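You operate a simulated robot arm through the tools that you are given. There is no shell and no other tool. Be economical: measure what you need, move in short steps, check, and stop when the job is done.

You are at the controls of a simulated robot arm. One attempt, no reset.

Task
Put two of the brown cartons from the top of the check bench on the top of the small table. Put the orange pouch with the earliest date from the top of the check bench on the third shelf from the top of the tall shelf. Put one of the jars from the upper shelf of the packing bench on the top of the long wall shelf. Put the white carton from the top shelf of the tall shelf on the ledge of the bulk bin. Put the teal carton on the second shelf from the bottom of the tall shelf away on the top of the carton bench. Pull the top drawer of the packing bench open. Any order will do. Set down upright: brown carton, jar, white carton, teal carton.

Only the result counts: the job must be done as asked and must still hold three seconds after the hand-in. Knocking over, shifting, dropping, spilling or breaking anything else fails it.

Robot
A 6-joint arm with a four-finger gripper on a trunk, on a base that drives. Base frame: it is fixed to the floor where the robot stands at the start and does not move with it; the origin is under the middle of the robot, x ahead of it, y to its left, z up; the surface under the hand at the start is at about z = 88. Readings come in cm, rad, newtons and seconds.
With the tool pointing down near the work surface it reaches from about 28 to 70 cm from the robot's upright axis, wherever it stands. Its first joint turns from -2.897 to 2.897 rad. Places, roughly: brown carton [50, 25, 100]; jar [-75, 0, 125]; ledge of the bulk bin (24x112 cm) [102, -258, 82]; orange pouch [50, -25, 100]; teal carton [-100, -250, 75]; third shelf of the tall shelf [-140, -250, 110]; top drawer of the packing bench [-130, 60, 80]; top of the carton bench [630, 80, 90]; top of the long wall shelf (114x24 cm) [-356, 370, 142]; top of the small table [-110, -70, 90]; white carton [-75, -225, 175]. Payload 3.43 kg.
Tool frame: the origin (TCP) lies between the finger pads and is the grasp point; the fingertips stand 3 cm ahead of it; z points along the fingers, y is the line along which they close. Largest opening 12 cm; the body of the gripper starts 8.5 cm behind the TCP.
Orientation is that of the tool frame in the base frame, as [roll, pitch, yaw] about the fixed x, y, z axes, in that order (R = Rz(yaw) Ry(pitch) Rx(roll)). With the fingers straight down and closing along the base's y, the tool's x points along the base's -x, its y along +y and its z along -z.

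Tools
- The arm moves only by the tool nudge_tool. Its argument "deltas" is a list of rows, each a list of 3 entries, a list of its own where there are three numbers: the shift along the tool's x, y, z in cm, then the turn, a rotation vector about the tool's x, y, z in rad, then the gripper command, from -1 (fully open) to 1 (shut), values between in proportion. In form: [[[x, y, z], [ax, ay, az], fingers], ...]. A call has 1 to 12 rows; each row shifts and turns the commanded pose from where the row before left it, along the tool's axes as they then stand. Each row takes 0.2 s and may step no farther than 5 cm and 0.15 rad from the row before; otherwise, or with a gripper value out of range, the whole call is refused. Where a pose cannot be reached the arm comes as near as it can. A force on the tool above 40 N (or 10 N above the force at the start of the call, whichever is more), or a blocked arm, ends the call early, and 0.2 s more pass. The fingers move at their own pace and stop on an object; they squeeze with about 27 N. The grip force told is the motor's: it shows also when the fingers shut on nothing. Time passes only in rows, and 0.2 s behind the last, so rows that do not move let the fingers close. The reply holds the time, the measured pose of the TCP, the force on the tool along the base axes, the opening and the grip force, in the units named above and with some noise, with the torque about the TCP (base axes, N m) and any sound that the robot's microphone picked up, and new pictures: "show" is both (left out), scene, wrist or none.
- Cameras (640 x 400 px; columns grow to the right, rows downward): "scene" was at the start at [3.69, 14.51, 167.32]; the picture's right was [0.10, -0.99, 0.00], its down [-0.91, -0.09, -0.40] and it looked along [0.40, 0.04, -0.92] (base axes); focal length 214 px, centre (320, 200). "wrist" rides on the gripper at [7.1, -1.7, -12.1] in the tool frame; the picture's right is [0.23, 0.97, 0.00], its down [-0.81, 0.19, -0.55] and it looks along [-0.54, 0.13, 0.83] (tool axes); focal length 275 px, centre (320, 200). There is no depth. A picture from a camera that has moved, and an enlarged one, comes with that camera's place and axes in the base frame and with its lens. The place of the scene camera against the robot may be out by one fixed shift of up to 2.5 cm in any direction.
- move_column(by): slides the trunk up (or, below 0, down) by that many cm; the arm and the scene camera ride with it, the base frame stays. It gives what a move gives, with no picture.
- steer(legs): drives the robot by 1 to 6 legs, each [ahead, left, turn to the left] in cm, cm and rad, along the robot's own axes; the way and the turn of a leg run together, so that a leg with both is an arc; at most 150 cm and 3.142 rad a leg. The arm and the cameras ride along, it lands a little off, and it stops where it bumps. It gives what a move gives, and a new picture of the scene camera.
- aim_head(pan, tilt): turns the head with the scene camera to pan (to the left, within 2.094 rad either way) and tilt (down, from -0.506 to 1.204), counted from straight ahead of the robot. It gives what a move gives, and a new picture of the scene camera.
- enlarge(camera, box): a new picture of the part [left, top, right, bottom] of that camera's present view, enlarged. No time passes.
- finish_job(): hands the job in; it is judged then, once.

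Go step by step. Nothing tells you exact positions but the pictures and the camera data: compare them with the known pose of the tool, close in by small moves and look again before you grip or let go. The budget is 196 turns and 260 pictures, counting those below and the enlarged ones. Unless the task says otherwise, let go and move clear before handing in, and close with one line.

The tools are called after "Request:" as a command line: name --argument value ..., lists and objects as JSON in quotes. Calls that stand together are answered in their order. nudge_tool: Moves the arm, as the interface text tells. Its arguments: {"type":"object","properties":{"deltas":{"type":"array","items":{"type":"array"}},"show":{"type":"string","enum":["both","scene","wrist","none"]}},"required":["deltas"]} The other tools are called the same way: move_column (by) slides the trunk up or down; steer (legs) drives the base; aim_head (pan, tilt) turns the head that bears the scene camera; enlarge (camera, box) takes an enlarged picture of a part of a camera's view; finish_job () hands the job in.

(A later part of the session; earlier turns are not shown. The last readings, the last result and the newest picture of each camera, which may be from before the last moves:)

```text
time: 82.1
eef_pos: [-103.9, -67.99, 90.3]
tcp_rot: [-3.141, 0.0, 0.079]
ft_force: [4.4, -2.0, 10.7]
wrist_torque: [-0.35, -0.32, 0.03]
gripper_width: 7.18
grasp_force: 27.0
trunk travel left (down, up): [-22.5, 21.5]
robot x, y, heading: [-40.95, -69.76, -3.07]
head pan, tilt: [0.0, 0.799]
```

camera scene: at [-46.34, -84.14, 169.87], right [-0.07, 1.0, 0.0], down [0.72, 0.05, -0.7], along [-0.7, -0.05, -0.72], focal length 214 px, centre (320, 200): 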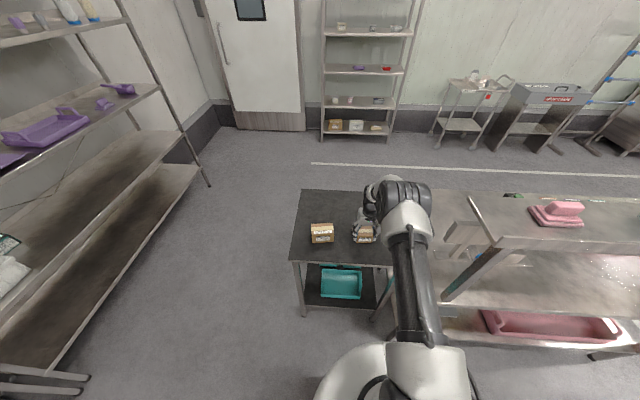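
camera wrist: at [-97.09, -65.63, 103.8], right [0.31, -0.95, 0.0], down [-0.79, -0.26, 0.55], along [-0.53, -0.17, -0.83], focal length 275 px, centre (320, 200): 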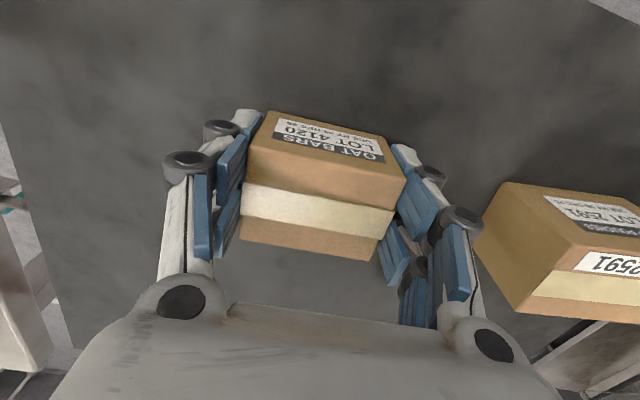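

Contact felt. Releasing and rising; then on to the pouch.

Request:
nudge_tool --deltas '[[[0, 0, 0], [0, 0, 0], -1], [[0, 0, 0], [0, 0, 0], -1], [[0, 0, 0], [0, 0, 0], -1], [[0, 0, -3], [0, 0, 0], -1], [[0, 0, -4.5], [0, 0, 0], -1], [[0, 0, -4.5], [0, 0, 0], -1], [[0, 0, -4.5], [0, 0, 0], -1], [[0, 0, -4.5], [0, 0, 0], -1], [[0, 0, -4.5], [0, 0, 0], -1], [[4, 0, -2.8], [0, 0, 0], -1], [[4, 0, -2.8], [0, 0, 0], -1], [[4, 0, -2.8], [0, 0, 0], -1]]' --show "wrist"

Request:
aim_head --pan -0.9 --tilt 0.6

Request:
aim_head --pan 1.2 --tilt 0.6

```text
time: 84.7
eef_pos: [-91.82, -66.87, 124.22]
tcp_rot: [3.14, 0.001, 0.079]
ft_force: [-0.1, -1.2, -0.2]
wrist_torque: [0.01, 0.04, -0.03]
gripper_width: 12.01
grasp_force: 0.0
trunk travel left (down, up): [-22.5, 21.5]
robot x, y, heading: [-41.03, -69.69, -3.073]
head pan, tilt: [0.0, 0.799]
camera wrist: at [-84.84, -64.67, 136.23], right [0.31, -0.95, 0.0], down [-0.79, -0.26, 0.55], along [-0.53, -0.17, -0.83], focal length 275 px, centre (320, 200)
```

wrist: 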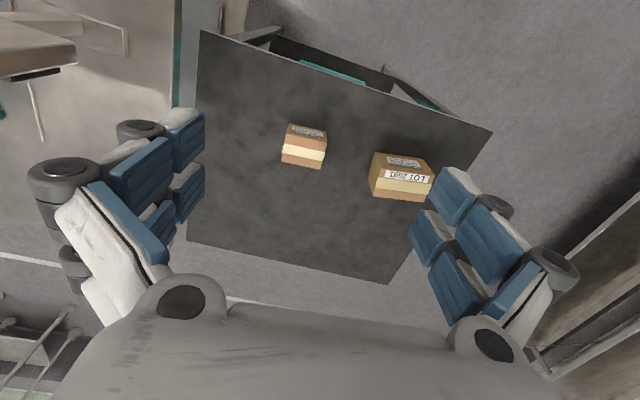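

```text
time: 85.9
eef_pos: [-91.99, -66.84, 124.01]
tcp_rot: [-3.14, 0.0, 0.077]
ft_force: [-0.4, 0.4, -0.7]
wrist_torque: [0.01, 0.0, 0.01]
gripper_width: 12.02
grasp_force: 0.1
trunk travel left (down, up): [-22.5, 21.5]
robot x, y, heading: [-40.97, -69.52, -3.071]
head pan, tilt: [-0.901, 0.6]
camera scene: at [-44.23, -77.07, 171.55], right [0.74, 0.67, 0.0], down [0.38, -0.42, -0.83], along [-0.56, 0.61, -0.56], focal length 214 px, centre (320, 200)
```

scene: 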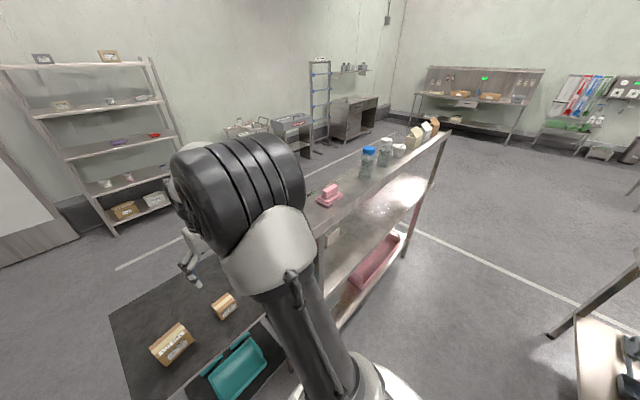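

```text
time: 87.9
eef_pos: [-92.01, -66.98, 124.07]
tcp_rot: [3.142, 0.002, 0.08]
ft_force: [-0.2, 0.1, 0.6]
wrist_torque: [0.01, 0.02, -0.02]
gripper_width: 12.01
grasp_force: 0.1
trunk travel left (down, up): [-22.5, 21.5]
robot x, y, heading: [-40.85, -69.56, -3.074]
head pan, tilt: [1.201, 0.6]
camera scene: at [-40.91, -92.04, 171.55], right [-0.95, 0.3, 0.0], down [0.17, 0.54, -0.83], along [-0.25, -0.79, -0.56], focal length 214 px, centre (320, 200)
```

scene: 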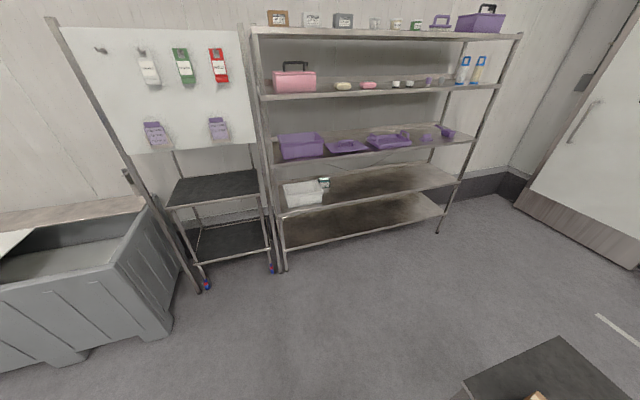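

Cartons done. Now I'll examine the tall shelf closely.

Request:
enlarge --camera "scene" --box '[250, 0, 410, 100]'

Request:
enlarge --camera "scene" --box '[260, 110, 480, 250]'

```text
4.00 times, centred on (330, 50) of scene
camera zoom: at [-40.91, -92.04, 171.55], right [-0.95, 0.3, 0.0], down [0.17, 0.54, -0.83], along [-0.25, -0.79, -0.56], focal length 858 px, centre (280, 800)
```

zoom: 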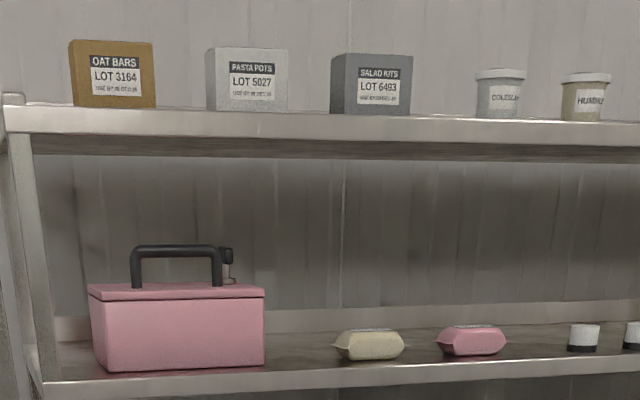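

```text
2.86 times, centred on (370, 180) of scene
camera zoom: at [-40.91, -92.04, 171.55], right [-0.95, 0.3, 0.0], down [0.17, 0.54, -0.83], along [-0.25, -0.79, -0.56], focal length 613 px, centre (177, 257)
```

zoom: 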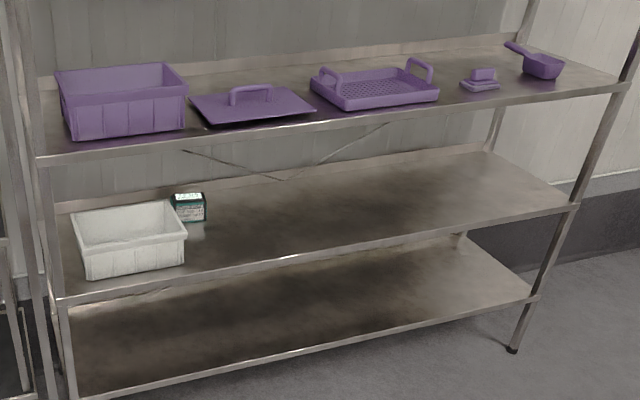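

The tall shelf has levels at roughly 30, 69, 110, 150 and 185 cm, with its front at y≈-228. The third shelf has free room between the purple brush and the scoop, near x=-198. I'll go back for the pouch and pick it with a tilted hand so it can be slid into the shelf.

Request:
aim_head --pan 0 --tilt 0.8

Request:
steer --legs '[[0, 0, 1.57], [0, 0, 1.503], [30, 0, 0], [0, 27, 0], [6, 0, 0]]'

Request:
nudge_tool --deltas '[[[1, -3, 0], [0, -0.15, 0], -1], [[1, -3, 0], [0, -0.15, 0], -1], [[1, 0, 0], [0, -0.15, 0], -1], [[1, 0, 0], [0, -0.15, 0], -1], [[1, 0, 0], [0, -0.15, 0], -1]]' --show "both"

```text
time: 89.3
eef_pos: [-92.14, -66.95, 124.01]
tcp_rot: [3.139, 0.0, 0.079]
ft_force: [-0.2, 0.6, 0.3]
wrist_torque: [0.03, -0.01, -0.04]
gripper_width: 12.0
grasp_force: 0.0
trunk travel left (down, up): [-22.5, 21.5]
robot x, y, heading: [-40.99, -70.04, -3.072]
head pan, tilt: [0.0, 0.799]
camera scene: at [-46.33, -84.17, 169.87], right [-0.07, 1.0, 0.0], down [0.72, 0.05, -0.7], along [-0.7, -0.05, -0.72], focal length 214 px, centre (320, 200)
```

scene: 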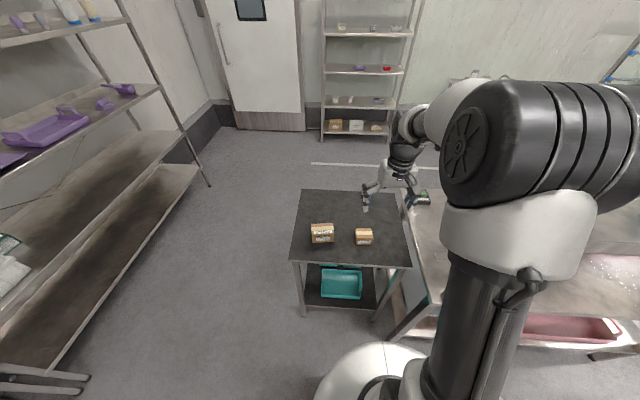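

```text
time: 100.9
eef_pos: [46.08, -49.42, 124.01]
tcp_rot: [-3.142, -0.002, -3.139]
ft_force: [0.6, 0.2, -0.4]
wrist_torque: [0.03, 0.08, 0.03]
gripper_width: 11.96
grasp_force: 0.1
trunk travel left (down, up): [-22.5, 21.5]
robot x, y, heading: [-4.98, -42.99, -0.01]
head pan, tilt: [0.0, 0.799]
camera scene: at [1.46, -29.02, 169.86], right [-0.01, -1.0, 0.0], down [-0.72, 0.0, -0.7], along [0.7, 0.0, -0.72], focal length 214 px, centre (320, 200)
```

scene: 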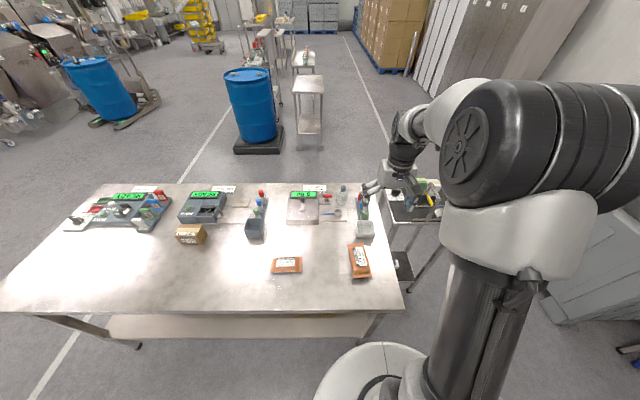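

```text
time: 102.1
eef_pos: [40.9, -55.18, 122.38]
tcp_rot: [-3.128, 0.732, -3.098]
ft_force: [3.0, -2.4, 2.1]
wrist_torque: [0.19, 0.26, -0.06]
gripper_width: 11.99
grasp_force: 0.1
trunk travel left (down, up): [-22.5, 21.5]
robot x, y, heading: [-4.66, -42.56, -0.011]
head pan, tilt: [0.0, 0.799]
camera scene: at [1.2, -28.98, 169.87], right [-0.01, -1.0, 0.0], down [-0.72, 0.0, -0.7], along [0.7, 0.0, -0.72], focal length 214 px, centre (320, 200)
camera wrist: at [27.49, -57.25, 126.59], right [-0.2, 0.97, -0.16], down [0.23, 0.21, 0.95], along [0.95, 0.15, -0.26], focal length 275 px, centre (320, 200)
```

scene: 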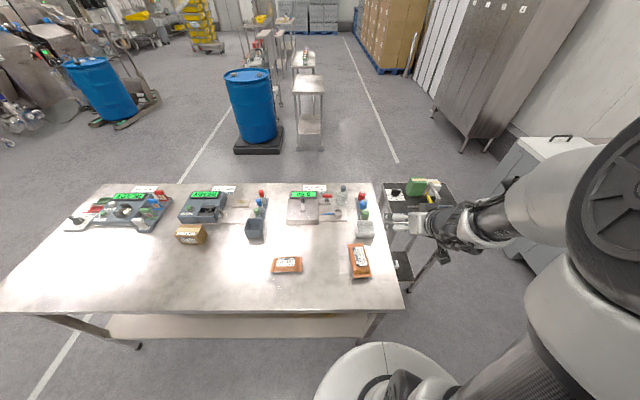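
wrist: 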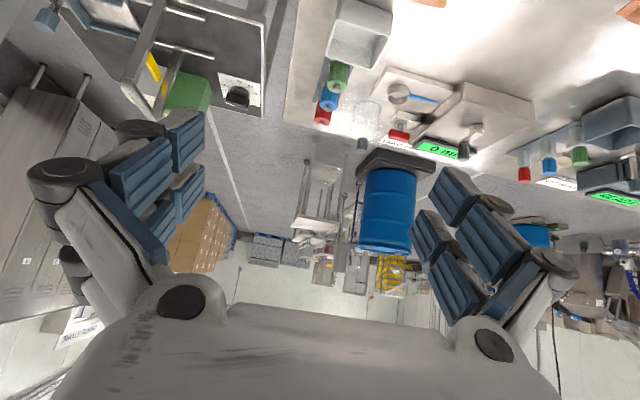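

Request:
enlarge --camera "scene" --box '[300, 230, 420, 305]'

```text
5.33 times, centred on (360, 268) of scene
camera zoom: at [1.2, -28.98, 169.87], right [-0.01, -1.0, 0.0], down [-0.72, 0.0, -0.7], along [0.7, 0.0, -0.72], focal length 1144 px, centre (107, -160)
```

zoom: 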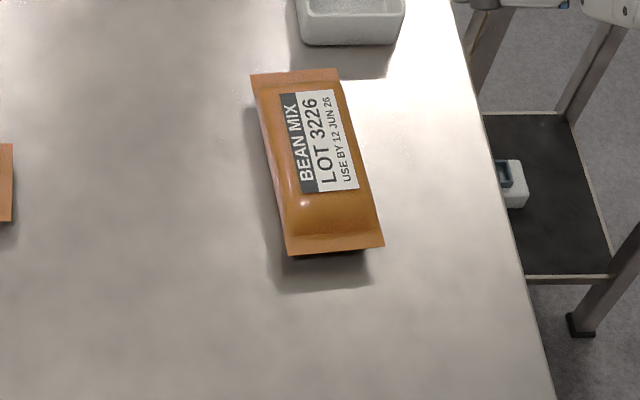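

The pouch centre is at about (45.7,-45.1), with its long axis nearly along x. I'll move the tilted hand above it and check.

Request:
nudge_tool --deltas '[[[1.82, 2.05, 3.46], [-0.027, 0, -0.03], -1], [[1.82, 2.05, 3.46], [0, 0, 0], -1], [[1.82, 2.05, 3.46], [0, 0, 0], -1], [[1.82, 2.05, 3.46], [0, 0, 0], -1], [[1.82, 2.05, 3.46], [0, 0, 0], -1]]' --show "scene"

```text
time: 103.3
eef_pos: [48.04, -45.78, 108.08]
tcp_rot: [3.093, 0.733, -3.129]
ft_force: [1.6, 0.8, 0.0]
wrist_torque: [-0.05, 0.13, -0.08]
gripper_width: 11.98
grasp_force: 0.1
out of reach, approached as far as the arm can: row 4, 5
trunk travel left (down, up): [-22.5, 21.5]
robot x, y, heading: [-4.87, -43.09, -0.01]
head pan, tilt: [0.0, 0.799]
camera scene: at [1.75, -28.67, 169.81], right [-0.01, -1.0, 0.0], down [-0.72, 0.0, -0.69], along [0.69, -0.01, -0.72], focal length 214 px, centre (320, 200)
```

scene: 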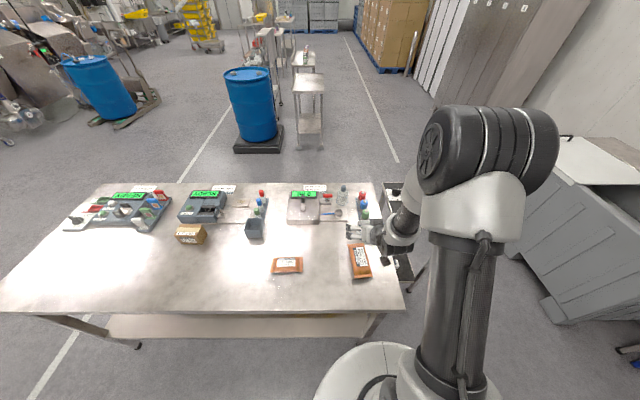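

The arm is near its limit there, so I'll use the trunk to come down instead.

Request:
move_column --by -9

Request:
nudge_tool --deltas '[[[0.9, 0.35, -0.8], [0, 0, 0], -1], [[0.9, 0.35, -0.8], [0.03, 0, 0.03], -1]]' --show "both"

Request:
enlarge --camera "scene" --box '[300, 220, 420, 295]'

```text
time: 104.6
eef_pos: [47.61, -46.11, 99.37]
tcp_rot: [3.092, 0.737, -3.132]
ft_force: [-0.3, 0.3, 0.4]
wrist_torque: [0.02, 0.02, 0.0]
gripper_width: 11.99
grasp_force: 0.1
trunk travel left (down, up): [-13.5, 30.5]
robot x, y, heading: [-4.7, -42.97, -0.006]
head pan, tilt: [0.0, 0.799]
```

```text
time: 105.2
eef_pos: [45.31, -47.27, 99.61]
tcp_rot: [3.078, 0.731, 3.106]
ft_force: [-0.6, 0.2, -0.4]
wrist_torque: [0.01, 0.0, -0.01]
gripper_width: 12.0
grasp_force: 0.1
out of reach, approached as far as the arm can: row 2
trunk travel left (down, up): [-13.5, 30.5]
robot x, y, heading: [-4.66, -43.06, -0.004]
head pan, tilt: [0.0, 0.799]
camera scene: at [1.23, -29.07, 160.87], right [-0.01, -1.0, 0.0], down [-0.72, 0.0, -0.7], along [0.7, 0.0, -0.72], focal length 214 px, centre (320, 200)
camera wrist: at [31.82, -49.22, 103.8], right [-0.18, 0.98, -0.11], down [0.23, 0.15, 0.96], along [0.96, 0.15, -0.25], focal length 275 px, centre (320, 200)
```

scene: 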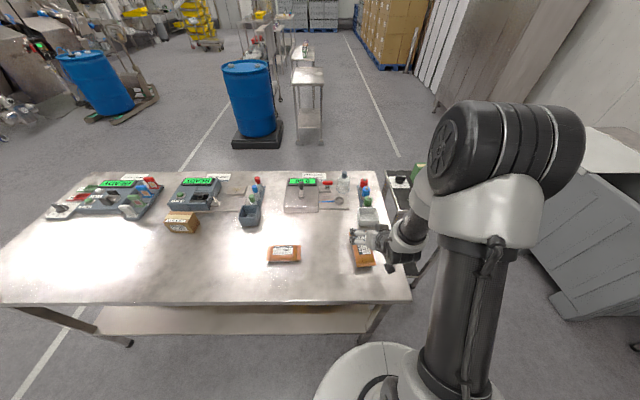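
wrist: 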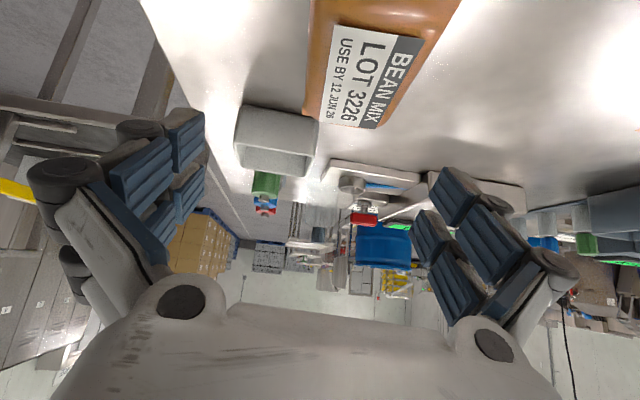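

```text
5.33 times, centred on (360, 258) of scene
camera zoom: at [1.23, -29.07, 160.87], right [-0.01, -1.0, 0.0], down [-0.72, 0.0, -0.7], along [0.7, 0.0, -0.72], focal length 1144 px, centre (107, -107)
```

zoom: 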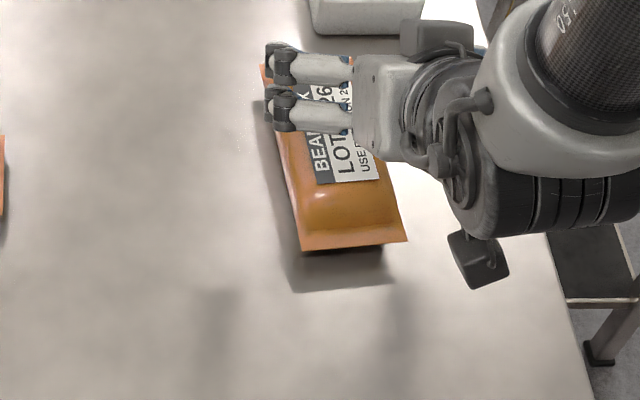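

The tilt is near a joint limit this close in. I'll rise, back the robot off 10 cm and reach further out.

Request:
nudge_tool --deltas '[[[-2.7, 0, -3], [0, 0, 0], -1], [[-2.7, 0, -3], [0, 0, 0], -1]]' --show "none"

Request:
steer --legs '[[-10, 0, 0]]'

Request:
nudge_tool --deltas '[[[-3.7, 0, 3.3], [0, 0, 0], -1], [[-3.7, 0, 3.3], [0, 0, 0], -1]]' --show "wrist"

```text
time: 105.8
eef_pos: [45.23, -47.45, 107.94]
tcp_rot: [3.093, 0.732, 3.108]
ft_force: [-0.6, 0.2, 0.2]
wrist_torque: [-0.01, -0.03, 0.01]
gripper_width: 12.01
grasp_force: 0.0
trunk travel left (down, up): [-13.5, 30.5]
robot x, y, heading: [-4.63, -42.62, -0.007]
head pan, tilt: [0.0, 0.799]
```

```text
time: 106.9
eef_pos: [35.2, -47.39, 107.9]
tcp_rot: [3.094, 0.736, 3.111]
ft_force: [-1.1, 0.2, 0.2]
wrist_torque: [0.01, 0.01, 0.0]
gripper_width: 12.0
grasp_force: 0.0
trunk travel left (down, up): [-13.5, 30.5]
robot x, y, heading: [-14.93, -42.78, -0.008]
head pan, tilt: [0.0, 0.799]
camera scene: at [-8.97, -28.97, 160.87], right [-0.01, -1.0, 0.0], down [-0.72, 0.0, -0.7], along [0.7, 0.0, -0.72], focal length 214 px, centre (320, 200)
```

scene: 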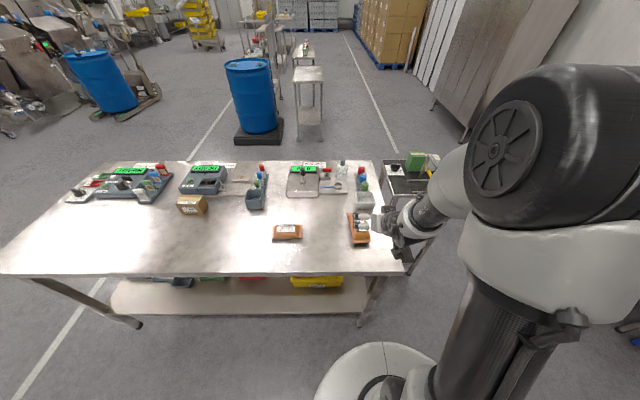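

```text
time: 107.5
eef_pos: [45.29, -47.32, 107.77]
tcp_rot: [3.094, 0.733, 3.108]
ft_force: [-0.2, 0.4, 0.1]
wrist_torque: [0.02, 0.05, -0.01]
gripper_width: 11.98
grasp_force: 0.1
trunk travel left (down, up): [-13.5, 30.5]
robot x, y, heading: [-14.55, -43.16, -0.001]
head pan, tilt: [0.0, 0.799]
camera wrist: at [31.85, -49.18, 111.93], right [-0.17, 0.98, -0.12], down [0.23, 0.16, 0.96], along [0.96, 0.14, -0.25], focal length 275 px, centre (320, 200)
```

wrist: 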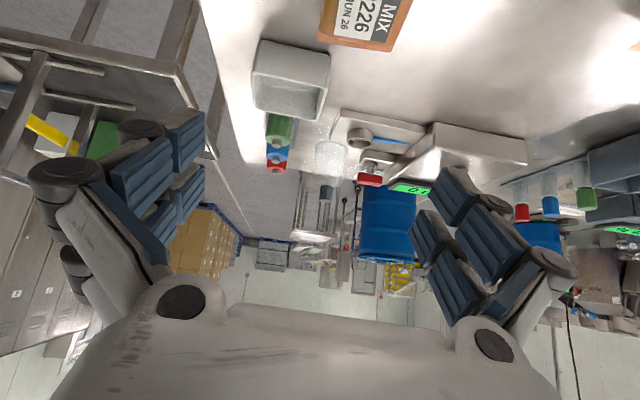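

Request:
nudge_tool --deltas '[[[0, 2.2, 0], [-0.027, 0, -0.08], -1], [[2, 0, 2.2], [0, 0, 0], -1], [[2, 0, 2.2], [0, 0, 0], -1]]' --show "wrist"

Request:
enlarge --camera "scene" --box '[300, 190, 420, 265]'

```text
time: 108.3
eef_pos: [45.39, -45.22, 101.95]
tcp_rot: [3.14, 0.737, -3.065]
ft_force: [0.1, 0.2, -0.1]
wrist_torque: [0.02, -0.02, -0.03]
gripper_width: 11.98
grasp_force: 0.1
trunk travel left (down, up): [-13.5, 30.5]
robot x, y, heading: [-14.89, -42.83, -0.006]
head pan, tilt: [0.0, 0.799]
camera wrist: at [31.99, -47.92, 106.03], right [-0.25, 0.96, -0.15], down [0.21, 0.21, 0.95], along [0.95, 0.2, -0.26], focal length 275 px, centre (320, 200)
```

wrist: 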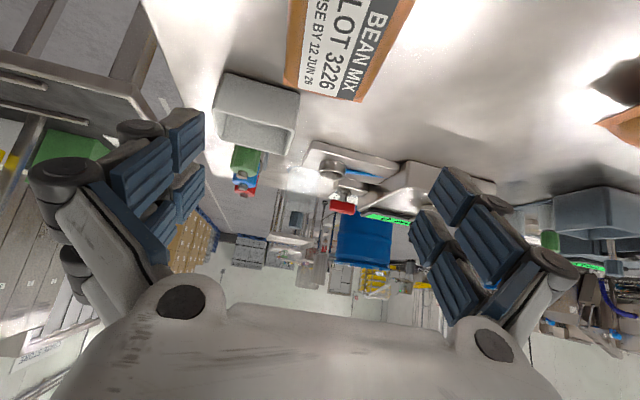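

```text
5.33 times, centred on (360, 228) of scene
camera zoom: at [-8.74, -28.96, 160.86], right [-0.01, -1.0, 0.0], down [-0.72, 0.0, -0.7], along [0.7, 0.0, -0.72], focal length 1144 px, centre (107, 53)
```

zoom: 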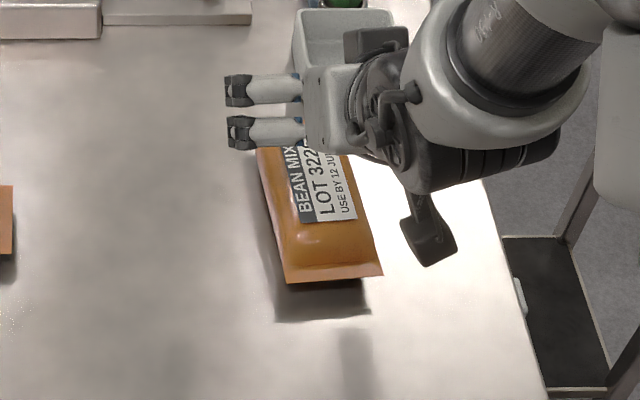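

Request:
nudge_tool --deltas '[[[2.4, 0, 2.67], [0, 0, 0], -1], [[2.4, 0, 2.67], [0, 0, 0], -1], [[1.2, 0, 1.33], [0, 0, 0], -1]]' --show "wrist"

Request:
enlarge --camera "scene" --box '[300, 190, 420, 265]'

```text
time: 109.1
eef_pos: [45.92, -45.27, 93.3]
tcp_rot: [3.118, 0.733, -3.08]
ft_force: [-0.3, 0.1, -0.3]
wrist_torque: [0.01, 0.0, -0.01]
gripper_width: 11.98
grasp_force: 0.0
out of reach, approached as far as the arm can: row 3
trunk travel left (down, up): [-13.5, 30.5]
robot x, y, heading: [-14.86, -42.94, -0.006]
head pan, tilt: [0.0, 0.799]
camera wrist: at [32.56, -48.05, 97.39], right [-0.25, 0.96, -0.14], down [0.22, 0.19, 0.96], along [0.94, 0.21, -0.26], focal length 275 px, centre (320, 200)
```

wrist: 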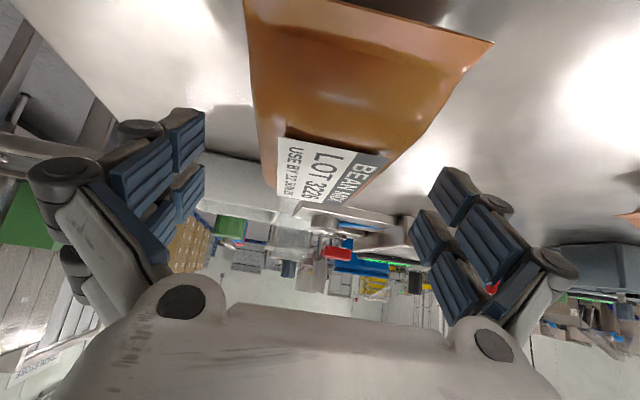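

```text
5.33 times, centred on (360, 228) of scene
camera zoom: at [-8.78, -28.97, 160.87], right [-0.01, -1.0, 0.0], down [-0.72, 0.0, -0.7], along [0.7, 0.0, -0.72], focal length 1144 px, centre (107, 53)
```

zoom: 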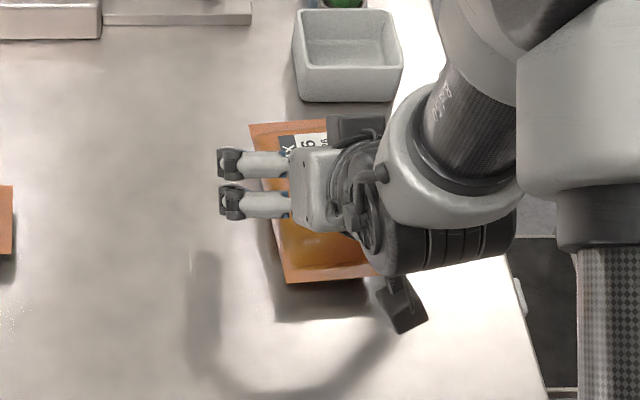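

Limit again; the last 2 cm will come from the trunk. Then I'll grip.

Request:
move_column --by -2

Request:
nudge_tool --deltas '[[[0, 0, 0], [0, 0, 0], 1], [[0, 0, 0], [0, 0, 0], 1], [[0, 0, 0], [0, 0, 0], 1], [[0, 0, 0], [0, 0, 0], 1], [[0, 0, 0], [0, 0, 0], 1]]' --show "wrist"

```text
time: 109.8
eef_pos: [45.81, -45.15, 91.24]
tcp_rot: [3.119, 0.731, -3.078]
ft_force: [0.1, -0.2, 0.5]
wrist_torque: [0.0, 0.01, -0.02]
gripper_width: 11.99
grasp_force: 0.1
trunk travel left (down, up): [-11.5, 32.5]
robot x, y, heading: [-14.59, -43.01, -0.006]
head pan, tilt: [0.0, 0.799]
```

```text
time: 111.0
eef_pos: [45.87, -45.32, 91.67]
tcp_rot: [3.119, 0.739, -3.08]
ft_force: [-0.5, -13.1, 25.1]
wrist_torque: [-1.32, 0.11, 0.01]
gripper_width: 7.0
grasp_force: 27.3
trunk travel left (down, up): [-11.5, 32.5]
robot x, y, heading: [-14.61, -43.04, -0.006]
head pan, tilt: [0.0, 0.799]
camera wrist: at [32.57, -48.2, 95.67], right [-0.24, 0.96, -0.14], down [0.21, 0.19, 0.96], along [0.95, 0.2, -0.25], focal length 275 px, centre (320, 200)
```

wrist: 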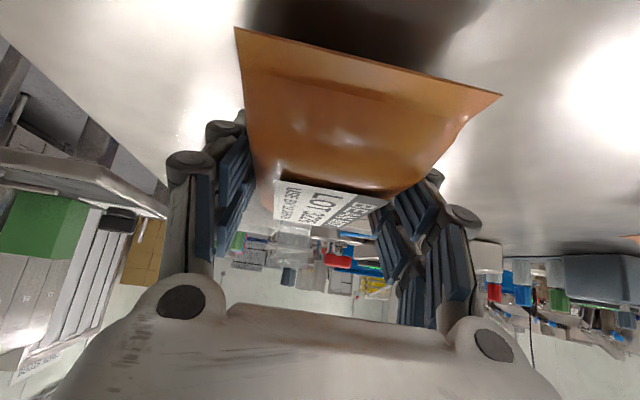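

The pouch is gripped; the fingertips press the bench a little. Lifting with the trunk.

Request:
move_column --by 3

Request:
move_column --by 25

Request:
nudge_tool --deltas '[[[0, 0, 0], [0, 0, 0], 1]]' --show "wrist"

```text
time: 111.8
eef_pos: [45.75, -45.11, 94.17]
tcp_rot: [3.118, 0.727, -3.08]
ft_force: [0.6, 0.1, -3.4]
wrist_torque: [0.01, -0.01, 0.0]
gripper_width: 7.0
grasp_force: 26.9
trunk travel left (down, up): [-14.5, 29.5]
robot x, y, heading: [-14.92, -42.77, -0.007]
head pan, tilt: [0.0, 0.799]
```

```text
time: 114.3
eef_pos: [45.9, -45.2, 119.26]
tcp_rot: [3.117, 0.731, -3.079]
ft_force: [-0.2, 0.2, -2.3]
wrist_torque: [0.0, -0.03, 0.0]
gripper_width: 6.98
grasp_force: 26.8
trunk travel left (down, up): [-39.5, 4.5]
robot x, y, heading: [-14.86, -42.84, -0.01]
head pan, tilt: [0.0, 0.799]
```

```text
time: 114.7
eef_pos: [45.8, -45.26, 119.28]
tcp_rot: [3.12, 0.732, -3.078]
ft_force: [0.4, 0.5, -2.0]
wrist_torque: [-0.02, -0.01, 0.0]
gripper_width: 6.99
grasp_force: 27.4
trunk travel left (down, up): [-39.5, 4.5]
robot x, y, heading: [-14.87, -42.88, -0.003]
head pan, tilt: [0.0, 0.799]
camera wrist: at [32.54, -48.04, 123.4], right [-0.25, 0.96, -0.14], down [0.22, 0.19, 0.96], along [0.94, 0.21, -0.26], focal length 275 px, centre (320, 200)
```

wrist: 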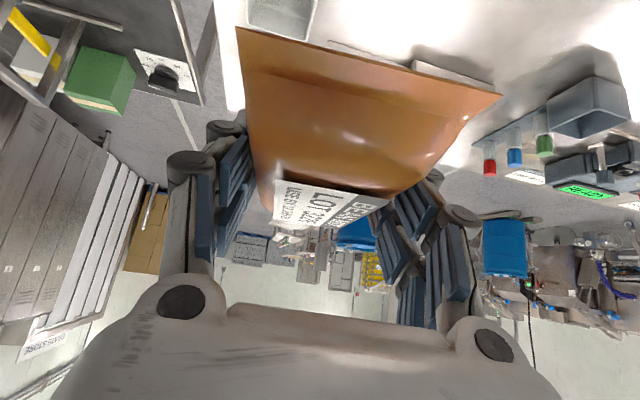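

The pouch is held level. Driving around the small table to the front of the tall shelf.

Request:
steer --legs '[[-15, 0, 0], [0, 0, -1.565], [92, 0, 0], [0, -84, 0], [0, -82, 0]]'

Request:
aim_head --pan 0 --tilt 0.6

```text
time: 132.3
eef_pos: [-192.65, -201.37, 119.27]
tcp_rot: [3.12, 0.732, 1.674]
ft_force: [0.3, -0.8, -2.6]
wrist_torque: [0.0, -0.02, -0.01]
gripper_width: 6.98
grasp_force: 26.5
trunk travel left (down, up): [-39.5, 4.5]
robot x, y, heading: [-192.77, -140.73, -1.531]
head pan, tilt: [0.0, 0.799]
camera scene: at [-178.83, -146.42, 186.87], right [-1.0, -0.04, 0.0], down [-0.03, 0.72, -0.7], along [0.03, -0.7, -0.72], focal length 214 px, centre (320, 200)
```

scene: 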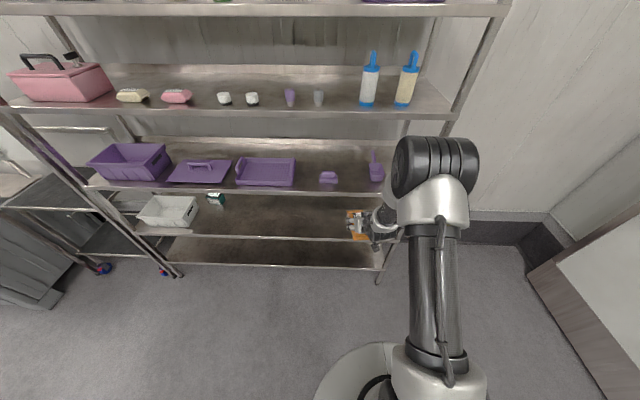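

```text
time: 133.1
eef_pos: [-192.66, -201.41, 119.26]
tcp_rot: [3.119, 0.731, 1.676]
ft_force: [-1.0, -0.1, -2.5]
wrist_torque: [0.01, 0.04, -0.02]
gripper_width: 7.0
grasp_force: 27.0
trunk travel left (down, up): [-39.5, 4.5]
robot x, y, heading: [-193.1, -140.52, -1.535]
head pan, tilt: [0.0, 0.6]
camera scene: at [-178.75, -147.2, 188.54], right [-1.0, -0.04, 0.0], down [-0.02, 0.57, -0.82], along [0.03, -0.82, -0.57], focal length 214 px, centre (320, 200)
```

scene: 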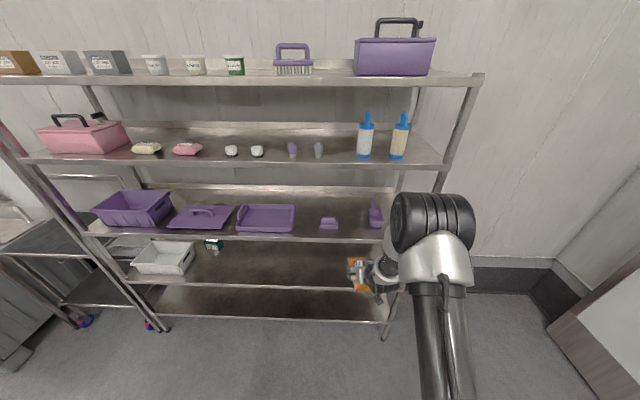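

I'll straighten, centre on the gap near x=-194.5, and creep forward.

Request:
steer --legs '[[0, 3.4, 0], [0, 0, -0.08], [18, 0, 0]]'

Request:
nudge_tool --deltas '[[[0, 0, 0], [0, 0, 0], 1]]' --show "wrist"

Request:
enlarge --camera "scene" --box '[250, 170, 450, 295]'

```text
time: 135.5
eef_pos: [-194.85, -219.1, 119.19]
tcp_rot: [3.119, 0.73, 1.594]
ft_force: [-0.5, -0.7, -2.7]
wrist_torque: [0.04, 0.0, 0.0]
gripper_width: 6.98
grasp_force: 26.7
trunk travel left (down, up): [-39.5, 4.5]
robot x, y, heading: [-189.96, -158.29, -1.62]
head pan, tilt: [0.0, 0.6]
camera scene: at [-176.67, -166.19, 188.55], right [-1.0, 0.04, 0.0], down [0.03, 0.56, -0.82], along [-0.04, -0.82, -0.57], focal length 214 px, centre (320, 200)
```

scene: 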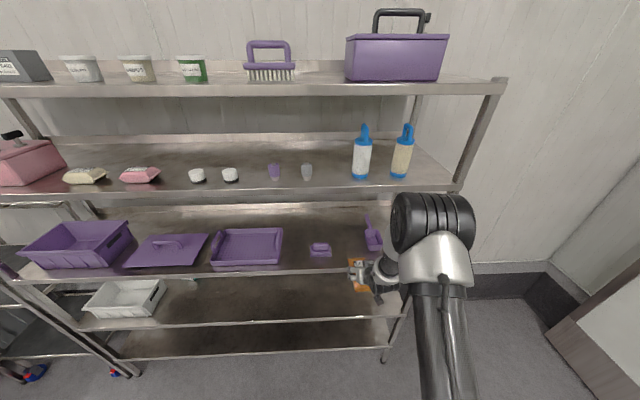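

```text
time: 135.9
eef_pos: [-194.97, -218.81, 119.26]
tcp_rot: [3.12, 0.729, 1.594]
ft_force: [-0.5, 0.3, -3.0]
wrist_torque: [0.0, -0.01, 0.0]
gripper_width: 7.0
grasp_force: 26.8
trunk travel left (down, up): [-39.5, 4.5]
robot x, y, heading: [-189.87, -158.23, -1.619]
head pan, tilt: [0.0, 0.6]
camera wrist: at [-197.31, -205.58, 123.41], right [0.97, 0.21, -0.14], down [0.18, -0.23, 0.96], along [0.17, -0.95, -0.26], focal length 275 px, centre (320, 200)
```

wrist: 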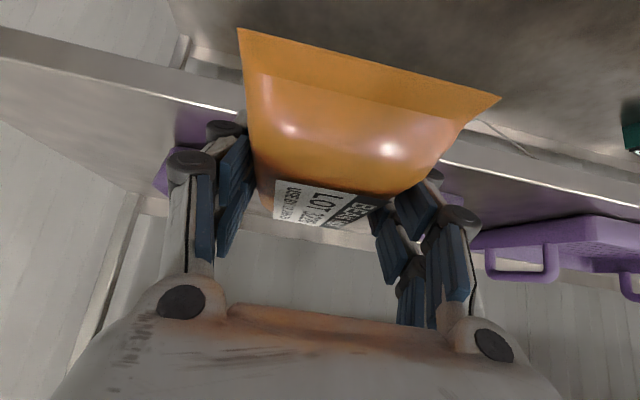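

```text
3.20 times, centred on (350, 232) of scene
camera zoom: at [-176.66, -166.01, 188.56], right [-1.0, 0.04, 0.0], down [0.03, 0.56, -0.83], along [-0.04, -0.82, -0.56], focal length 686 px, centre (224, 96)
```

zoom: 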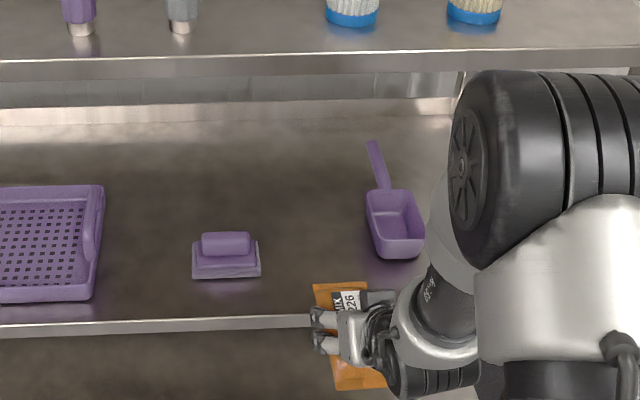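

The gap is confirmed from x≈-203 to -186 and the pouch is centred on it. I'll extend the arm first to keep the elbow clear of the shelf above, then drive the rest.

Request:
nudge_tool --deltas '[[[-2.3, 0, 2.05], [0, 0, 0], 1], [[-2.3, 0, 2.05], [0, 0, 0], 1], [[-2.3, 0, 2.05], [0, 0, 0], 1]]' --show "scene"

```text
time: 136.7
eef_pos: [-194.32, -228.25, 119.2]
tcp_rot: [3.119, 0.728, 1.596]
ft_force: [0.0, 0.2, -2.7]
wrist_torque: [-0.02, 0.0, -0.02]
gripper_width: 7.0
grasp_force: 26.7
trunk travel left (down, up): [-39.5, 4.5]
robot x, y, heading: [-190.17, -158.69, -1.618]
head pan, tilt: [0.0, 0.6]
camera scene: at [-176.64, -166.24, 188.54], right [-1.0, 0.04, 0.0], down [0.03, 0.57, -0.82], along [-0.04, -0.82, -0.57], focal length 214 px, centre (320, 200)
```

scene: 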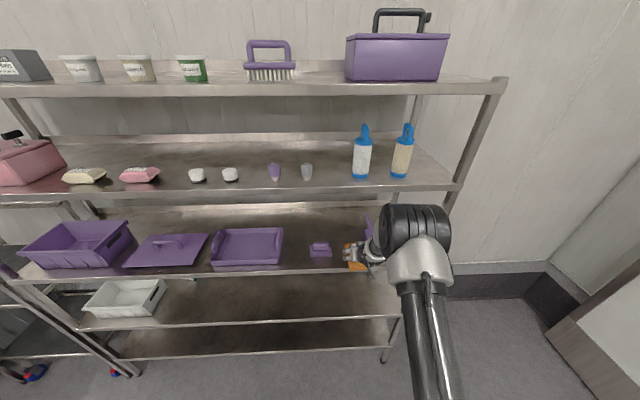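

Request:
nudge_tool --deltas '[[[-2.1, 0, 1.9], [0, 0, 0], 1], [[-1.8, 0, 1.6], [0, 0, 0], 1]]' --show "none"

Request:
steer --legs '[[5.5, 0, 0]]'

Request:
enlarge --camera "scene" --box '[270, 190, 450, 310]'

```text
time: 137.3
eef_pos: [-194.39, -233.52, 119.22]
tcp_rot: [3.119, 0.73, 1.594]
ft_force: [0.6, 0.7, -2.6]
wrist_torque: [0.0, 0.05, 0.01]
gripper_width: 6.97
grasp_force: 26.9
trunk travel left (down, up): [-39.5, 4.5]
robot x, y, heading: [-190.43, -158.29, -1.616]
head pan, tilt: [0.0, 0.6]
```

```text
time: 138.3
eef_pos: [-194.56, -239.09, 119.15]
tcp_rot: [3.119, 0.729, 1.594]
ft_force: [0.7, -1.2, -3.6]
wrist_torque: [0.04, 0.01, -0.05]
gripper_width: 6.97
grasp_force: 26.7
trunk travel left (down, up): [-39.5, 4.5]
robot x, y, heading: [-190.83, -164.07, -1.619]
head pan, tilt: [0.0, 0.6]
camera scene: at [-176.92, -171.81, 188.54], right [-1.0, 0.04, 0.0], down [0.03, 0.57, -0.82], along [-0.04, -0.82, -0.57], focal length 214 px, centre (320, 200)
```

scene: 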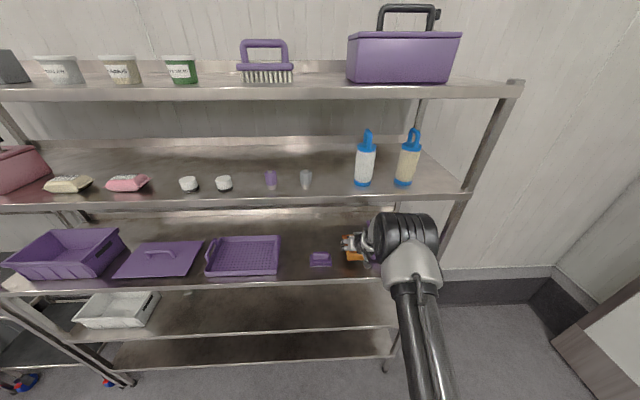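

```text
3.33 times, centred on (360, 250) of scene
camera zoom: at [-176.92, -171.81, 188.54], right [-1.0, 0.04, 0.0], down [0.03, 0.57, -0.82], along [-0.04, -0.82, -0.57], focal length 715 px, centre (187, 33)
```

zoom: 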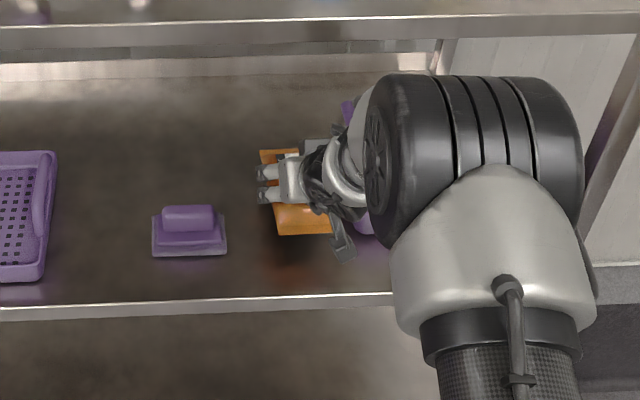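

Over the gap now. Lowering with the trunk until contact.

Request:
move_column --by -5

Request:
nudge_tool --deltas '[[[0, 0, 0], [0, 0, 0], 1]]' --show "wrist"

Request:
enlarge --camera "scene" --box '[290, 210, 410, 290]'

```text
time: 139.2
eef_pos: [-194.59, -239.49, 115.73]
tcp_rot: [3.118, 0.758, 1.597]
ft_force: [-0.7, 7.2, 15.7]
wrist_torque: [0.25, 0.71, -0.27]
gripper_width: 6.99
grasp_force: 26.6
trunk travel left (down, up): [-34.4, 9.6]
robot x, y, heading: [-190.1, -163.85, -1.619]
head pan, tilt: [0.0, 0.6]
stopped: the force on the tool passed its limit at 44 N (the readings are from after the stop); the commanded pose is now the measured one
```

```text
time: 139.6
eef_pos: [-194.63, -239.48, 115.58]
tcp_rot: [3.12, 0.757, 1.599]
ft_force: [-1.3, 0.3, 17.7]
wrist_torque: [0.32, 0.82, -0.07]
gripper_width: 6.98
grasp_force: 27.2
trunk travel left (down, up): [-34.4, 9.6]
robot x, y, heading: [-190.59, -163.98, -1.618]
head pan, tilt: [0.0, 0.6]
camera wrist: at [-197.02, -226.11, 119.43], right [0.97, 0.21, -0.14], down [0.19, -0.2, 0.96], along [0.17, -0.96, -0.23], focal length 275 px, centre (320, 200)
```

wrist: 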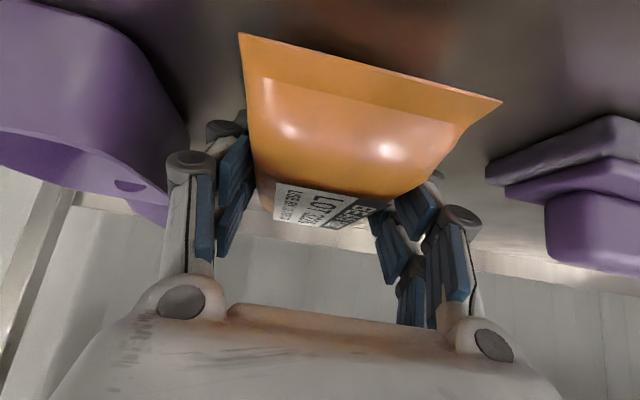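

```text
5.00 times, centred on (350, 250) of scene
camera zoom: at [-176.91, -171.26, 183.51], right [-1.0, 0.05, 0.0], down [0.03, 0.56, -0.83], along [-0.04, -0.83, -0.56], focal length 1072 px, centre (170, -50)
```

zoom: 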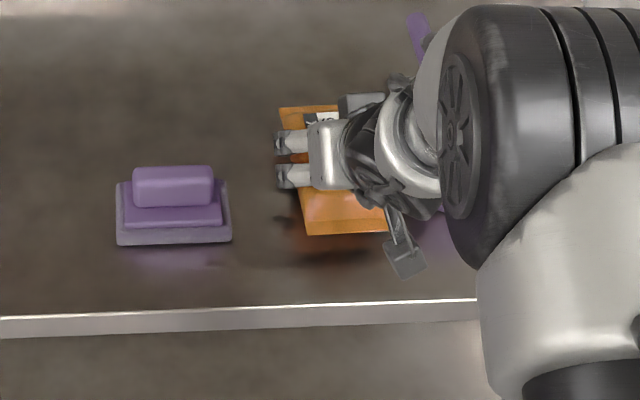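

Contact at TCP 115.6 puts the shelf at about z=112. I'll open only slightly, because the scoop and brush are close, and withdraw along the hand axis.

Request:
nudge_tool --deltas '[[[0, 0, 0], [0, 0, 0], 0.0], [[0, 0, 0], [0, 0, 0], -0.25], [[0, 0, 0], [0, 0, 0], -0.42], [[0, 0, 0], [0, 0, 0], -0.42]]' --show "wrist"

```text
time: 140.6
eef_pos: [-194.47, -239.25, 115.25]
tcp_rot: [3.12, 0.751, 1.596]
ft_force: [3.9, 0.8, 15.3]
wrist_torque: [0.01, -0.07, -0.24]
gripper_width: 8.55
grasp_force: 8.6
trunk travel left (down, up): [-34.4, 9.6]
robot x, y, heading: [-190.83, -163.87, -1.615]
head pan, tilt: [0.0, 0.6]
camera wrist: at [-196.98, -225.97, 119.18], right [0.97, 0.21, -0.14], down [0.18, -0.21, 0.96], along [0.17, -0.96, -0.24], focal length 275 px, centre (320, 200)
```

wrist: 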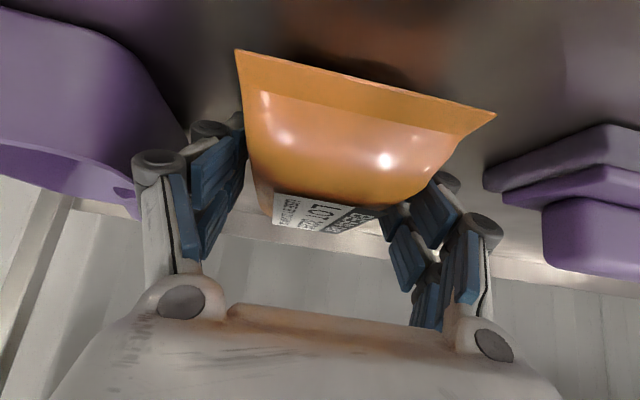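

Request:
nudge_tool --deltas '[[[0, 0, -2], [0, 0, 0], -0.42], [[0, 0, -3], [0, 0, 0], -0.42], [[0, 0, -3], [0, 0, 0], -0.42]]' --show "wrist"

```text
time: 141.4
eef_pos: [-195.16, -233.84, 121.1]
tcp_rot: [3.119, 0.75, 1.595]
ft_force: [-0.6, 0.3, 0.1]
wrist_torque: [0.01, 0.0, 0.01]
gripper_width: 8.52
grasp_force: 0.0
trunk travel left (down, up): [-34.4, 9.6]
robot x, y, heading: [-190.3, -163.82, -1.612]
head pan, tilt: [0.0, 0.6]
camera wrist: at [-197.41, -220.49, 125.01], right [0.97, 0.21, -0.14], down [0.18, -0.21, 0.96], along [0.17, -0.96, -0.24], focal length 275 px, centre (320, 200)
```

wrist: 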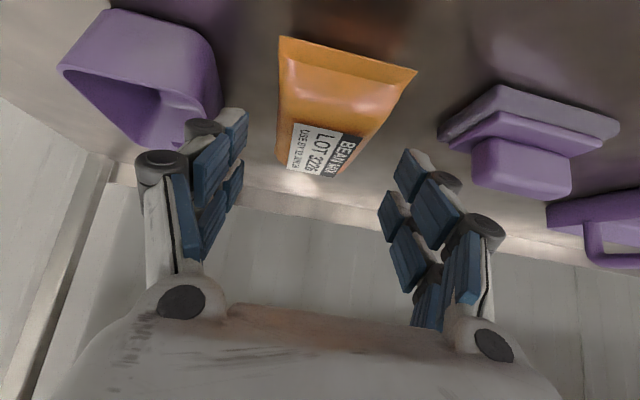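

The pouch lies flat on the third shelf and nothing was touched. Next is the white carton on the top shelf near x=-76, so I'll back off and shift along the shelf.

Request:
nudge_tool --deltas '[[[0, 0, -4.5], [0, 0, 0], -0.42], [[2, 0, -4.5], [0, 0, 0], -0.42], [[3, 0, -3], [0, 0, 0], -1]]' --show "none"

Request:
steer --legs '[[-22, 0, 0], [0, 0, 0.045], [0, 112, 0]]'

Request:
aim_head --pan 0 --tilt 0.3

```text
time: 142.2
eef_pos: [-195.66, -221.89, 126.68]
tcp_rot: [3.117, 0.753, 1.596]
ft_force: [0.8, 0.6, -0.2]
wrist_torque: [-0.04, 0.04, 0.02]
gripper_width: 11.13
grasp_force: 0.1
trunk travel left (down, up): [-34.4, 9.6]
robot x, y, heading: [-190.3, -163.87, -1.617]
head pan, tilt: [0.0, 0.6]
```

```text
time: 149.5
eef_pos: [-81.24, -199.27, 126.59]
tcp_rot: [3.119, 0.752, 1.65]
ft_force: [0.1, -0.3, 0.1]
wrist_torque: [-0.03, 0.01, -0.02]
gripper_width: 11.99
grasp_force: 0.1
trunk travel left (down, up): [-34.4, 9.6]
robot x, y, heading: [-79.1, -140.82, -1.561]
head pan, tilt: [0.0, 0.6]
camera scene: at [-65.13, -147.69, 183.49], right [-1.0, -0.01, 0.0], down [0.0, 0.56, -0.83], along [0.01, -0.83, -0.56], focal length 214 px, centre (320, 200)
```

scene: 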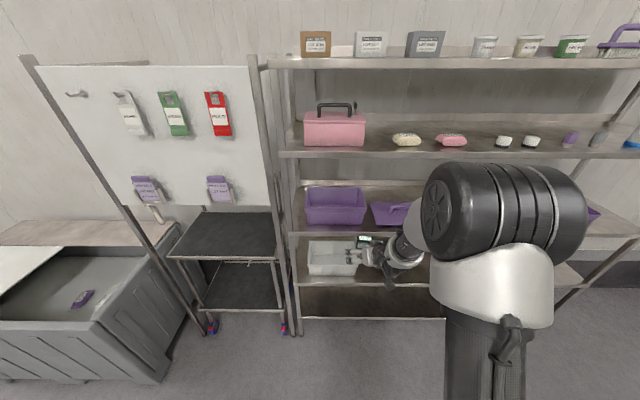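

```text
time: 150.3
eef_pos: [-81.21, -199.17, 126.59]
tcp_rot: [3.12, 0.751, 1.649]
ft_force: [0.8, -0.2, 1.1]
wrist_torque: [0.01, 0.02, 0.0]
gripper_width: 12.02
grasp_force: 0.1
trunk travel left (down, up): [-34.4, 9.6]
robot x, y, heading: [-79.07, -140.72, -1.565]
head pan, tilt: [0.0, 0.3]
camera scene: at [-65.16, -148.2, 186.24], right [-1.0, -0.01, 0.0], down [0.0, 0.3, -0.96], along [0.01, -0.95, -0.3], focal length 214 px, centre (320, 200)
```

scene: 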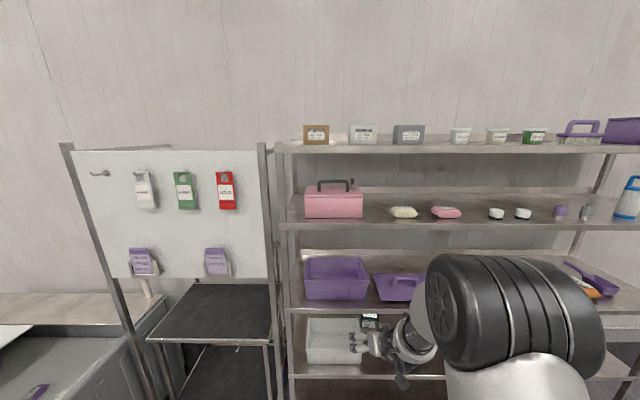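

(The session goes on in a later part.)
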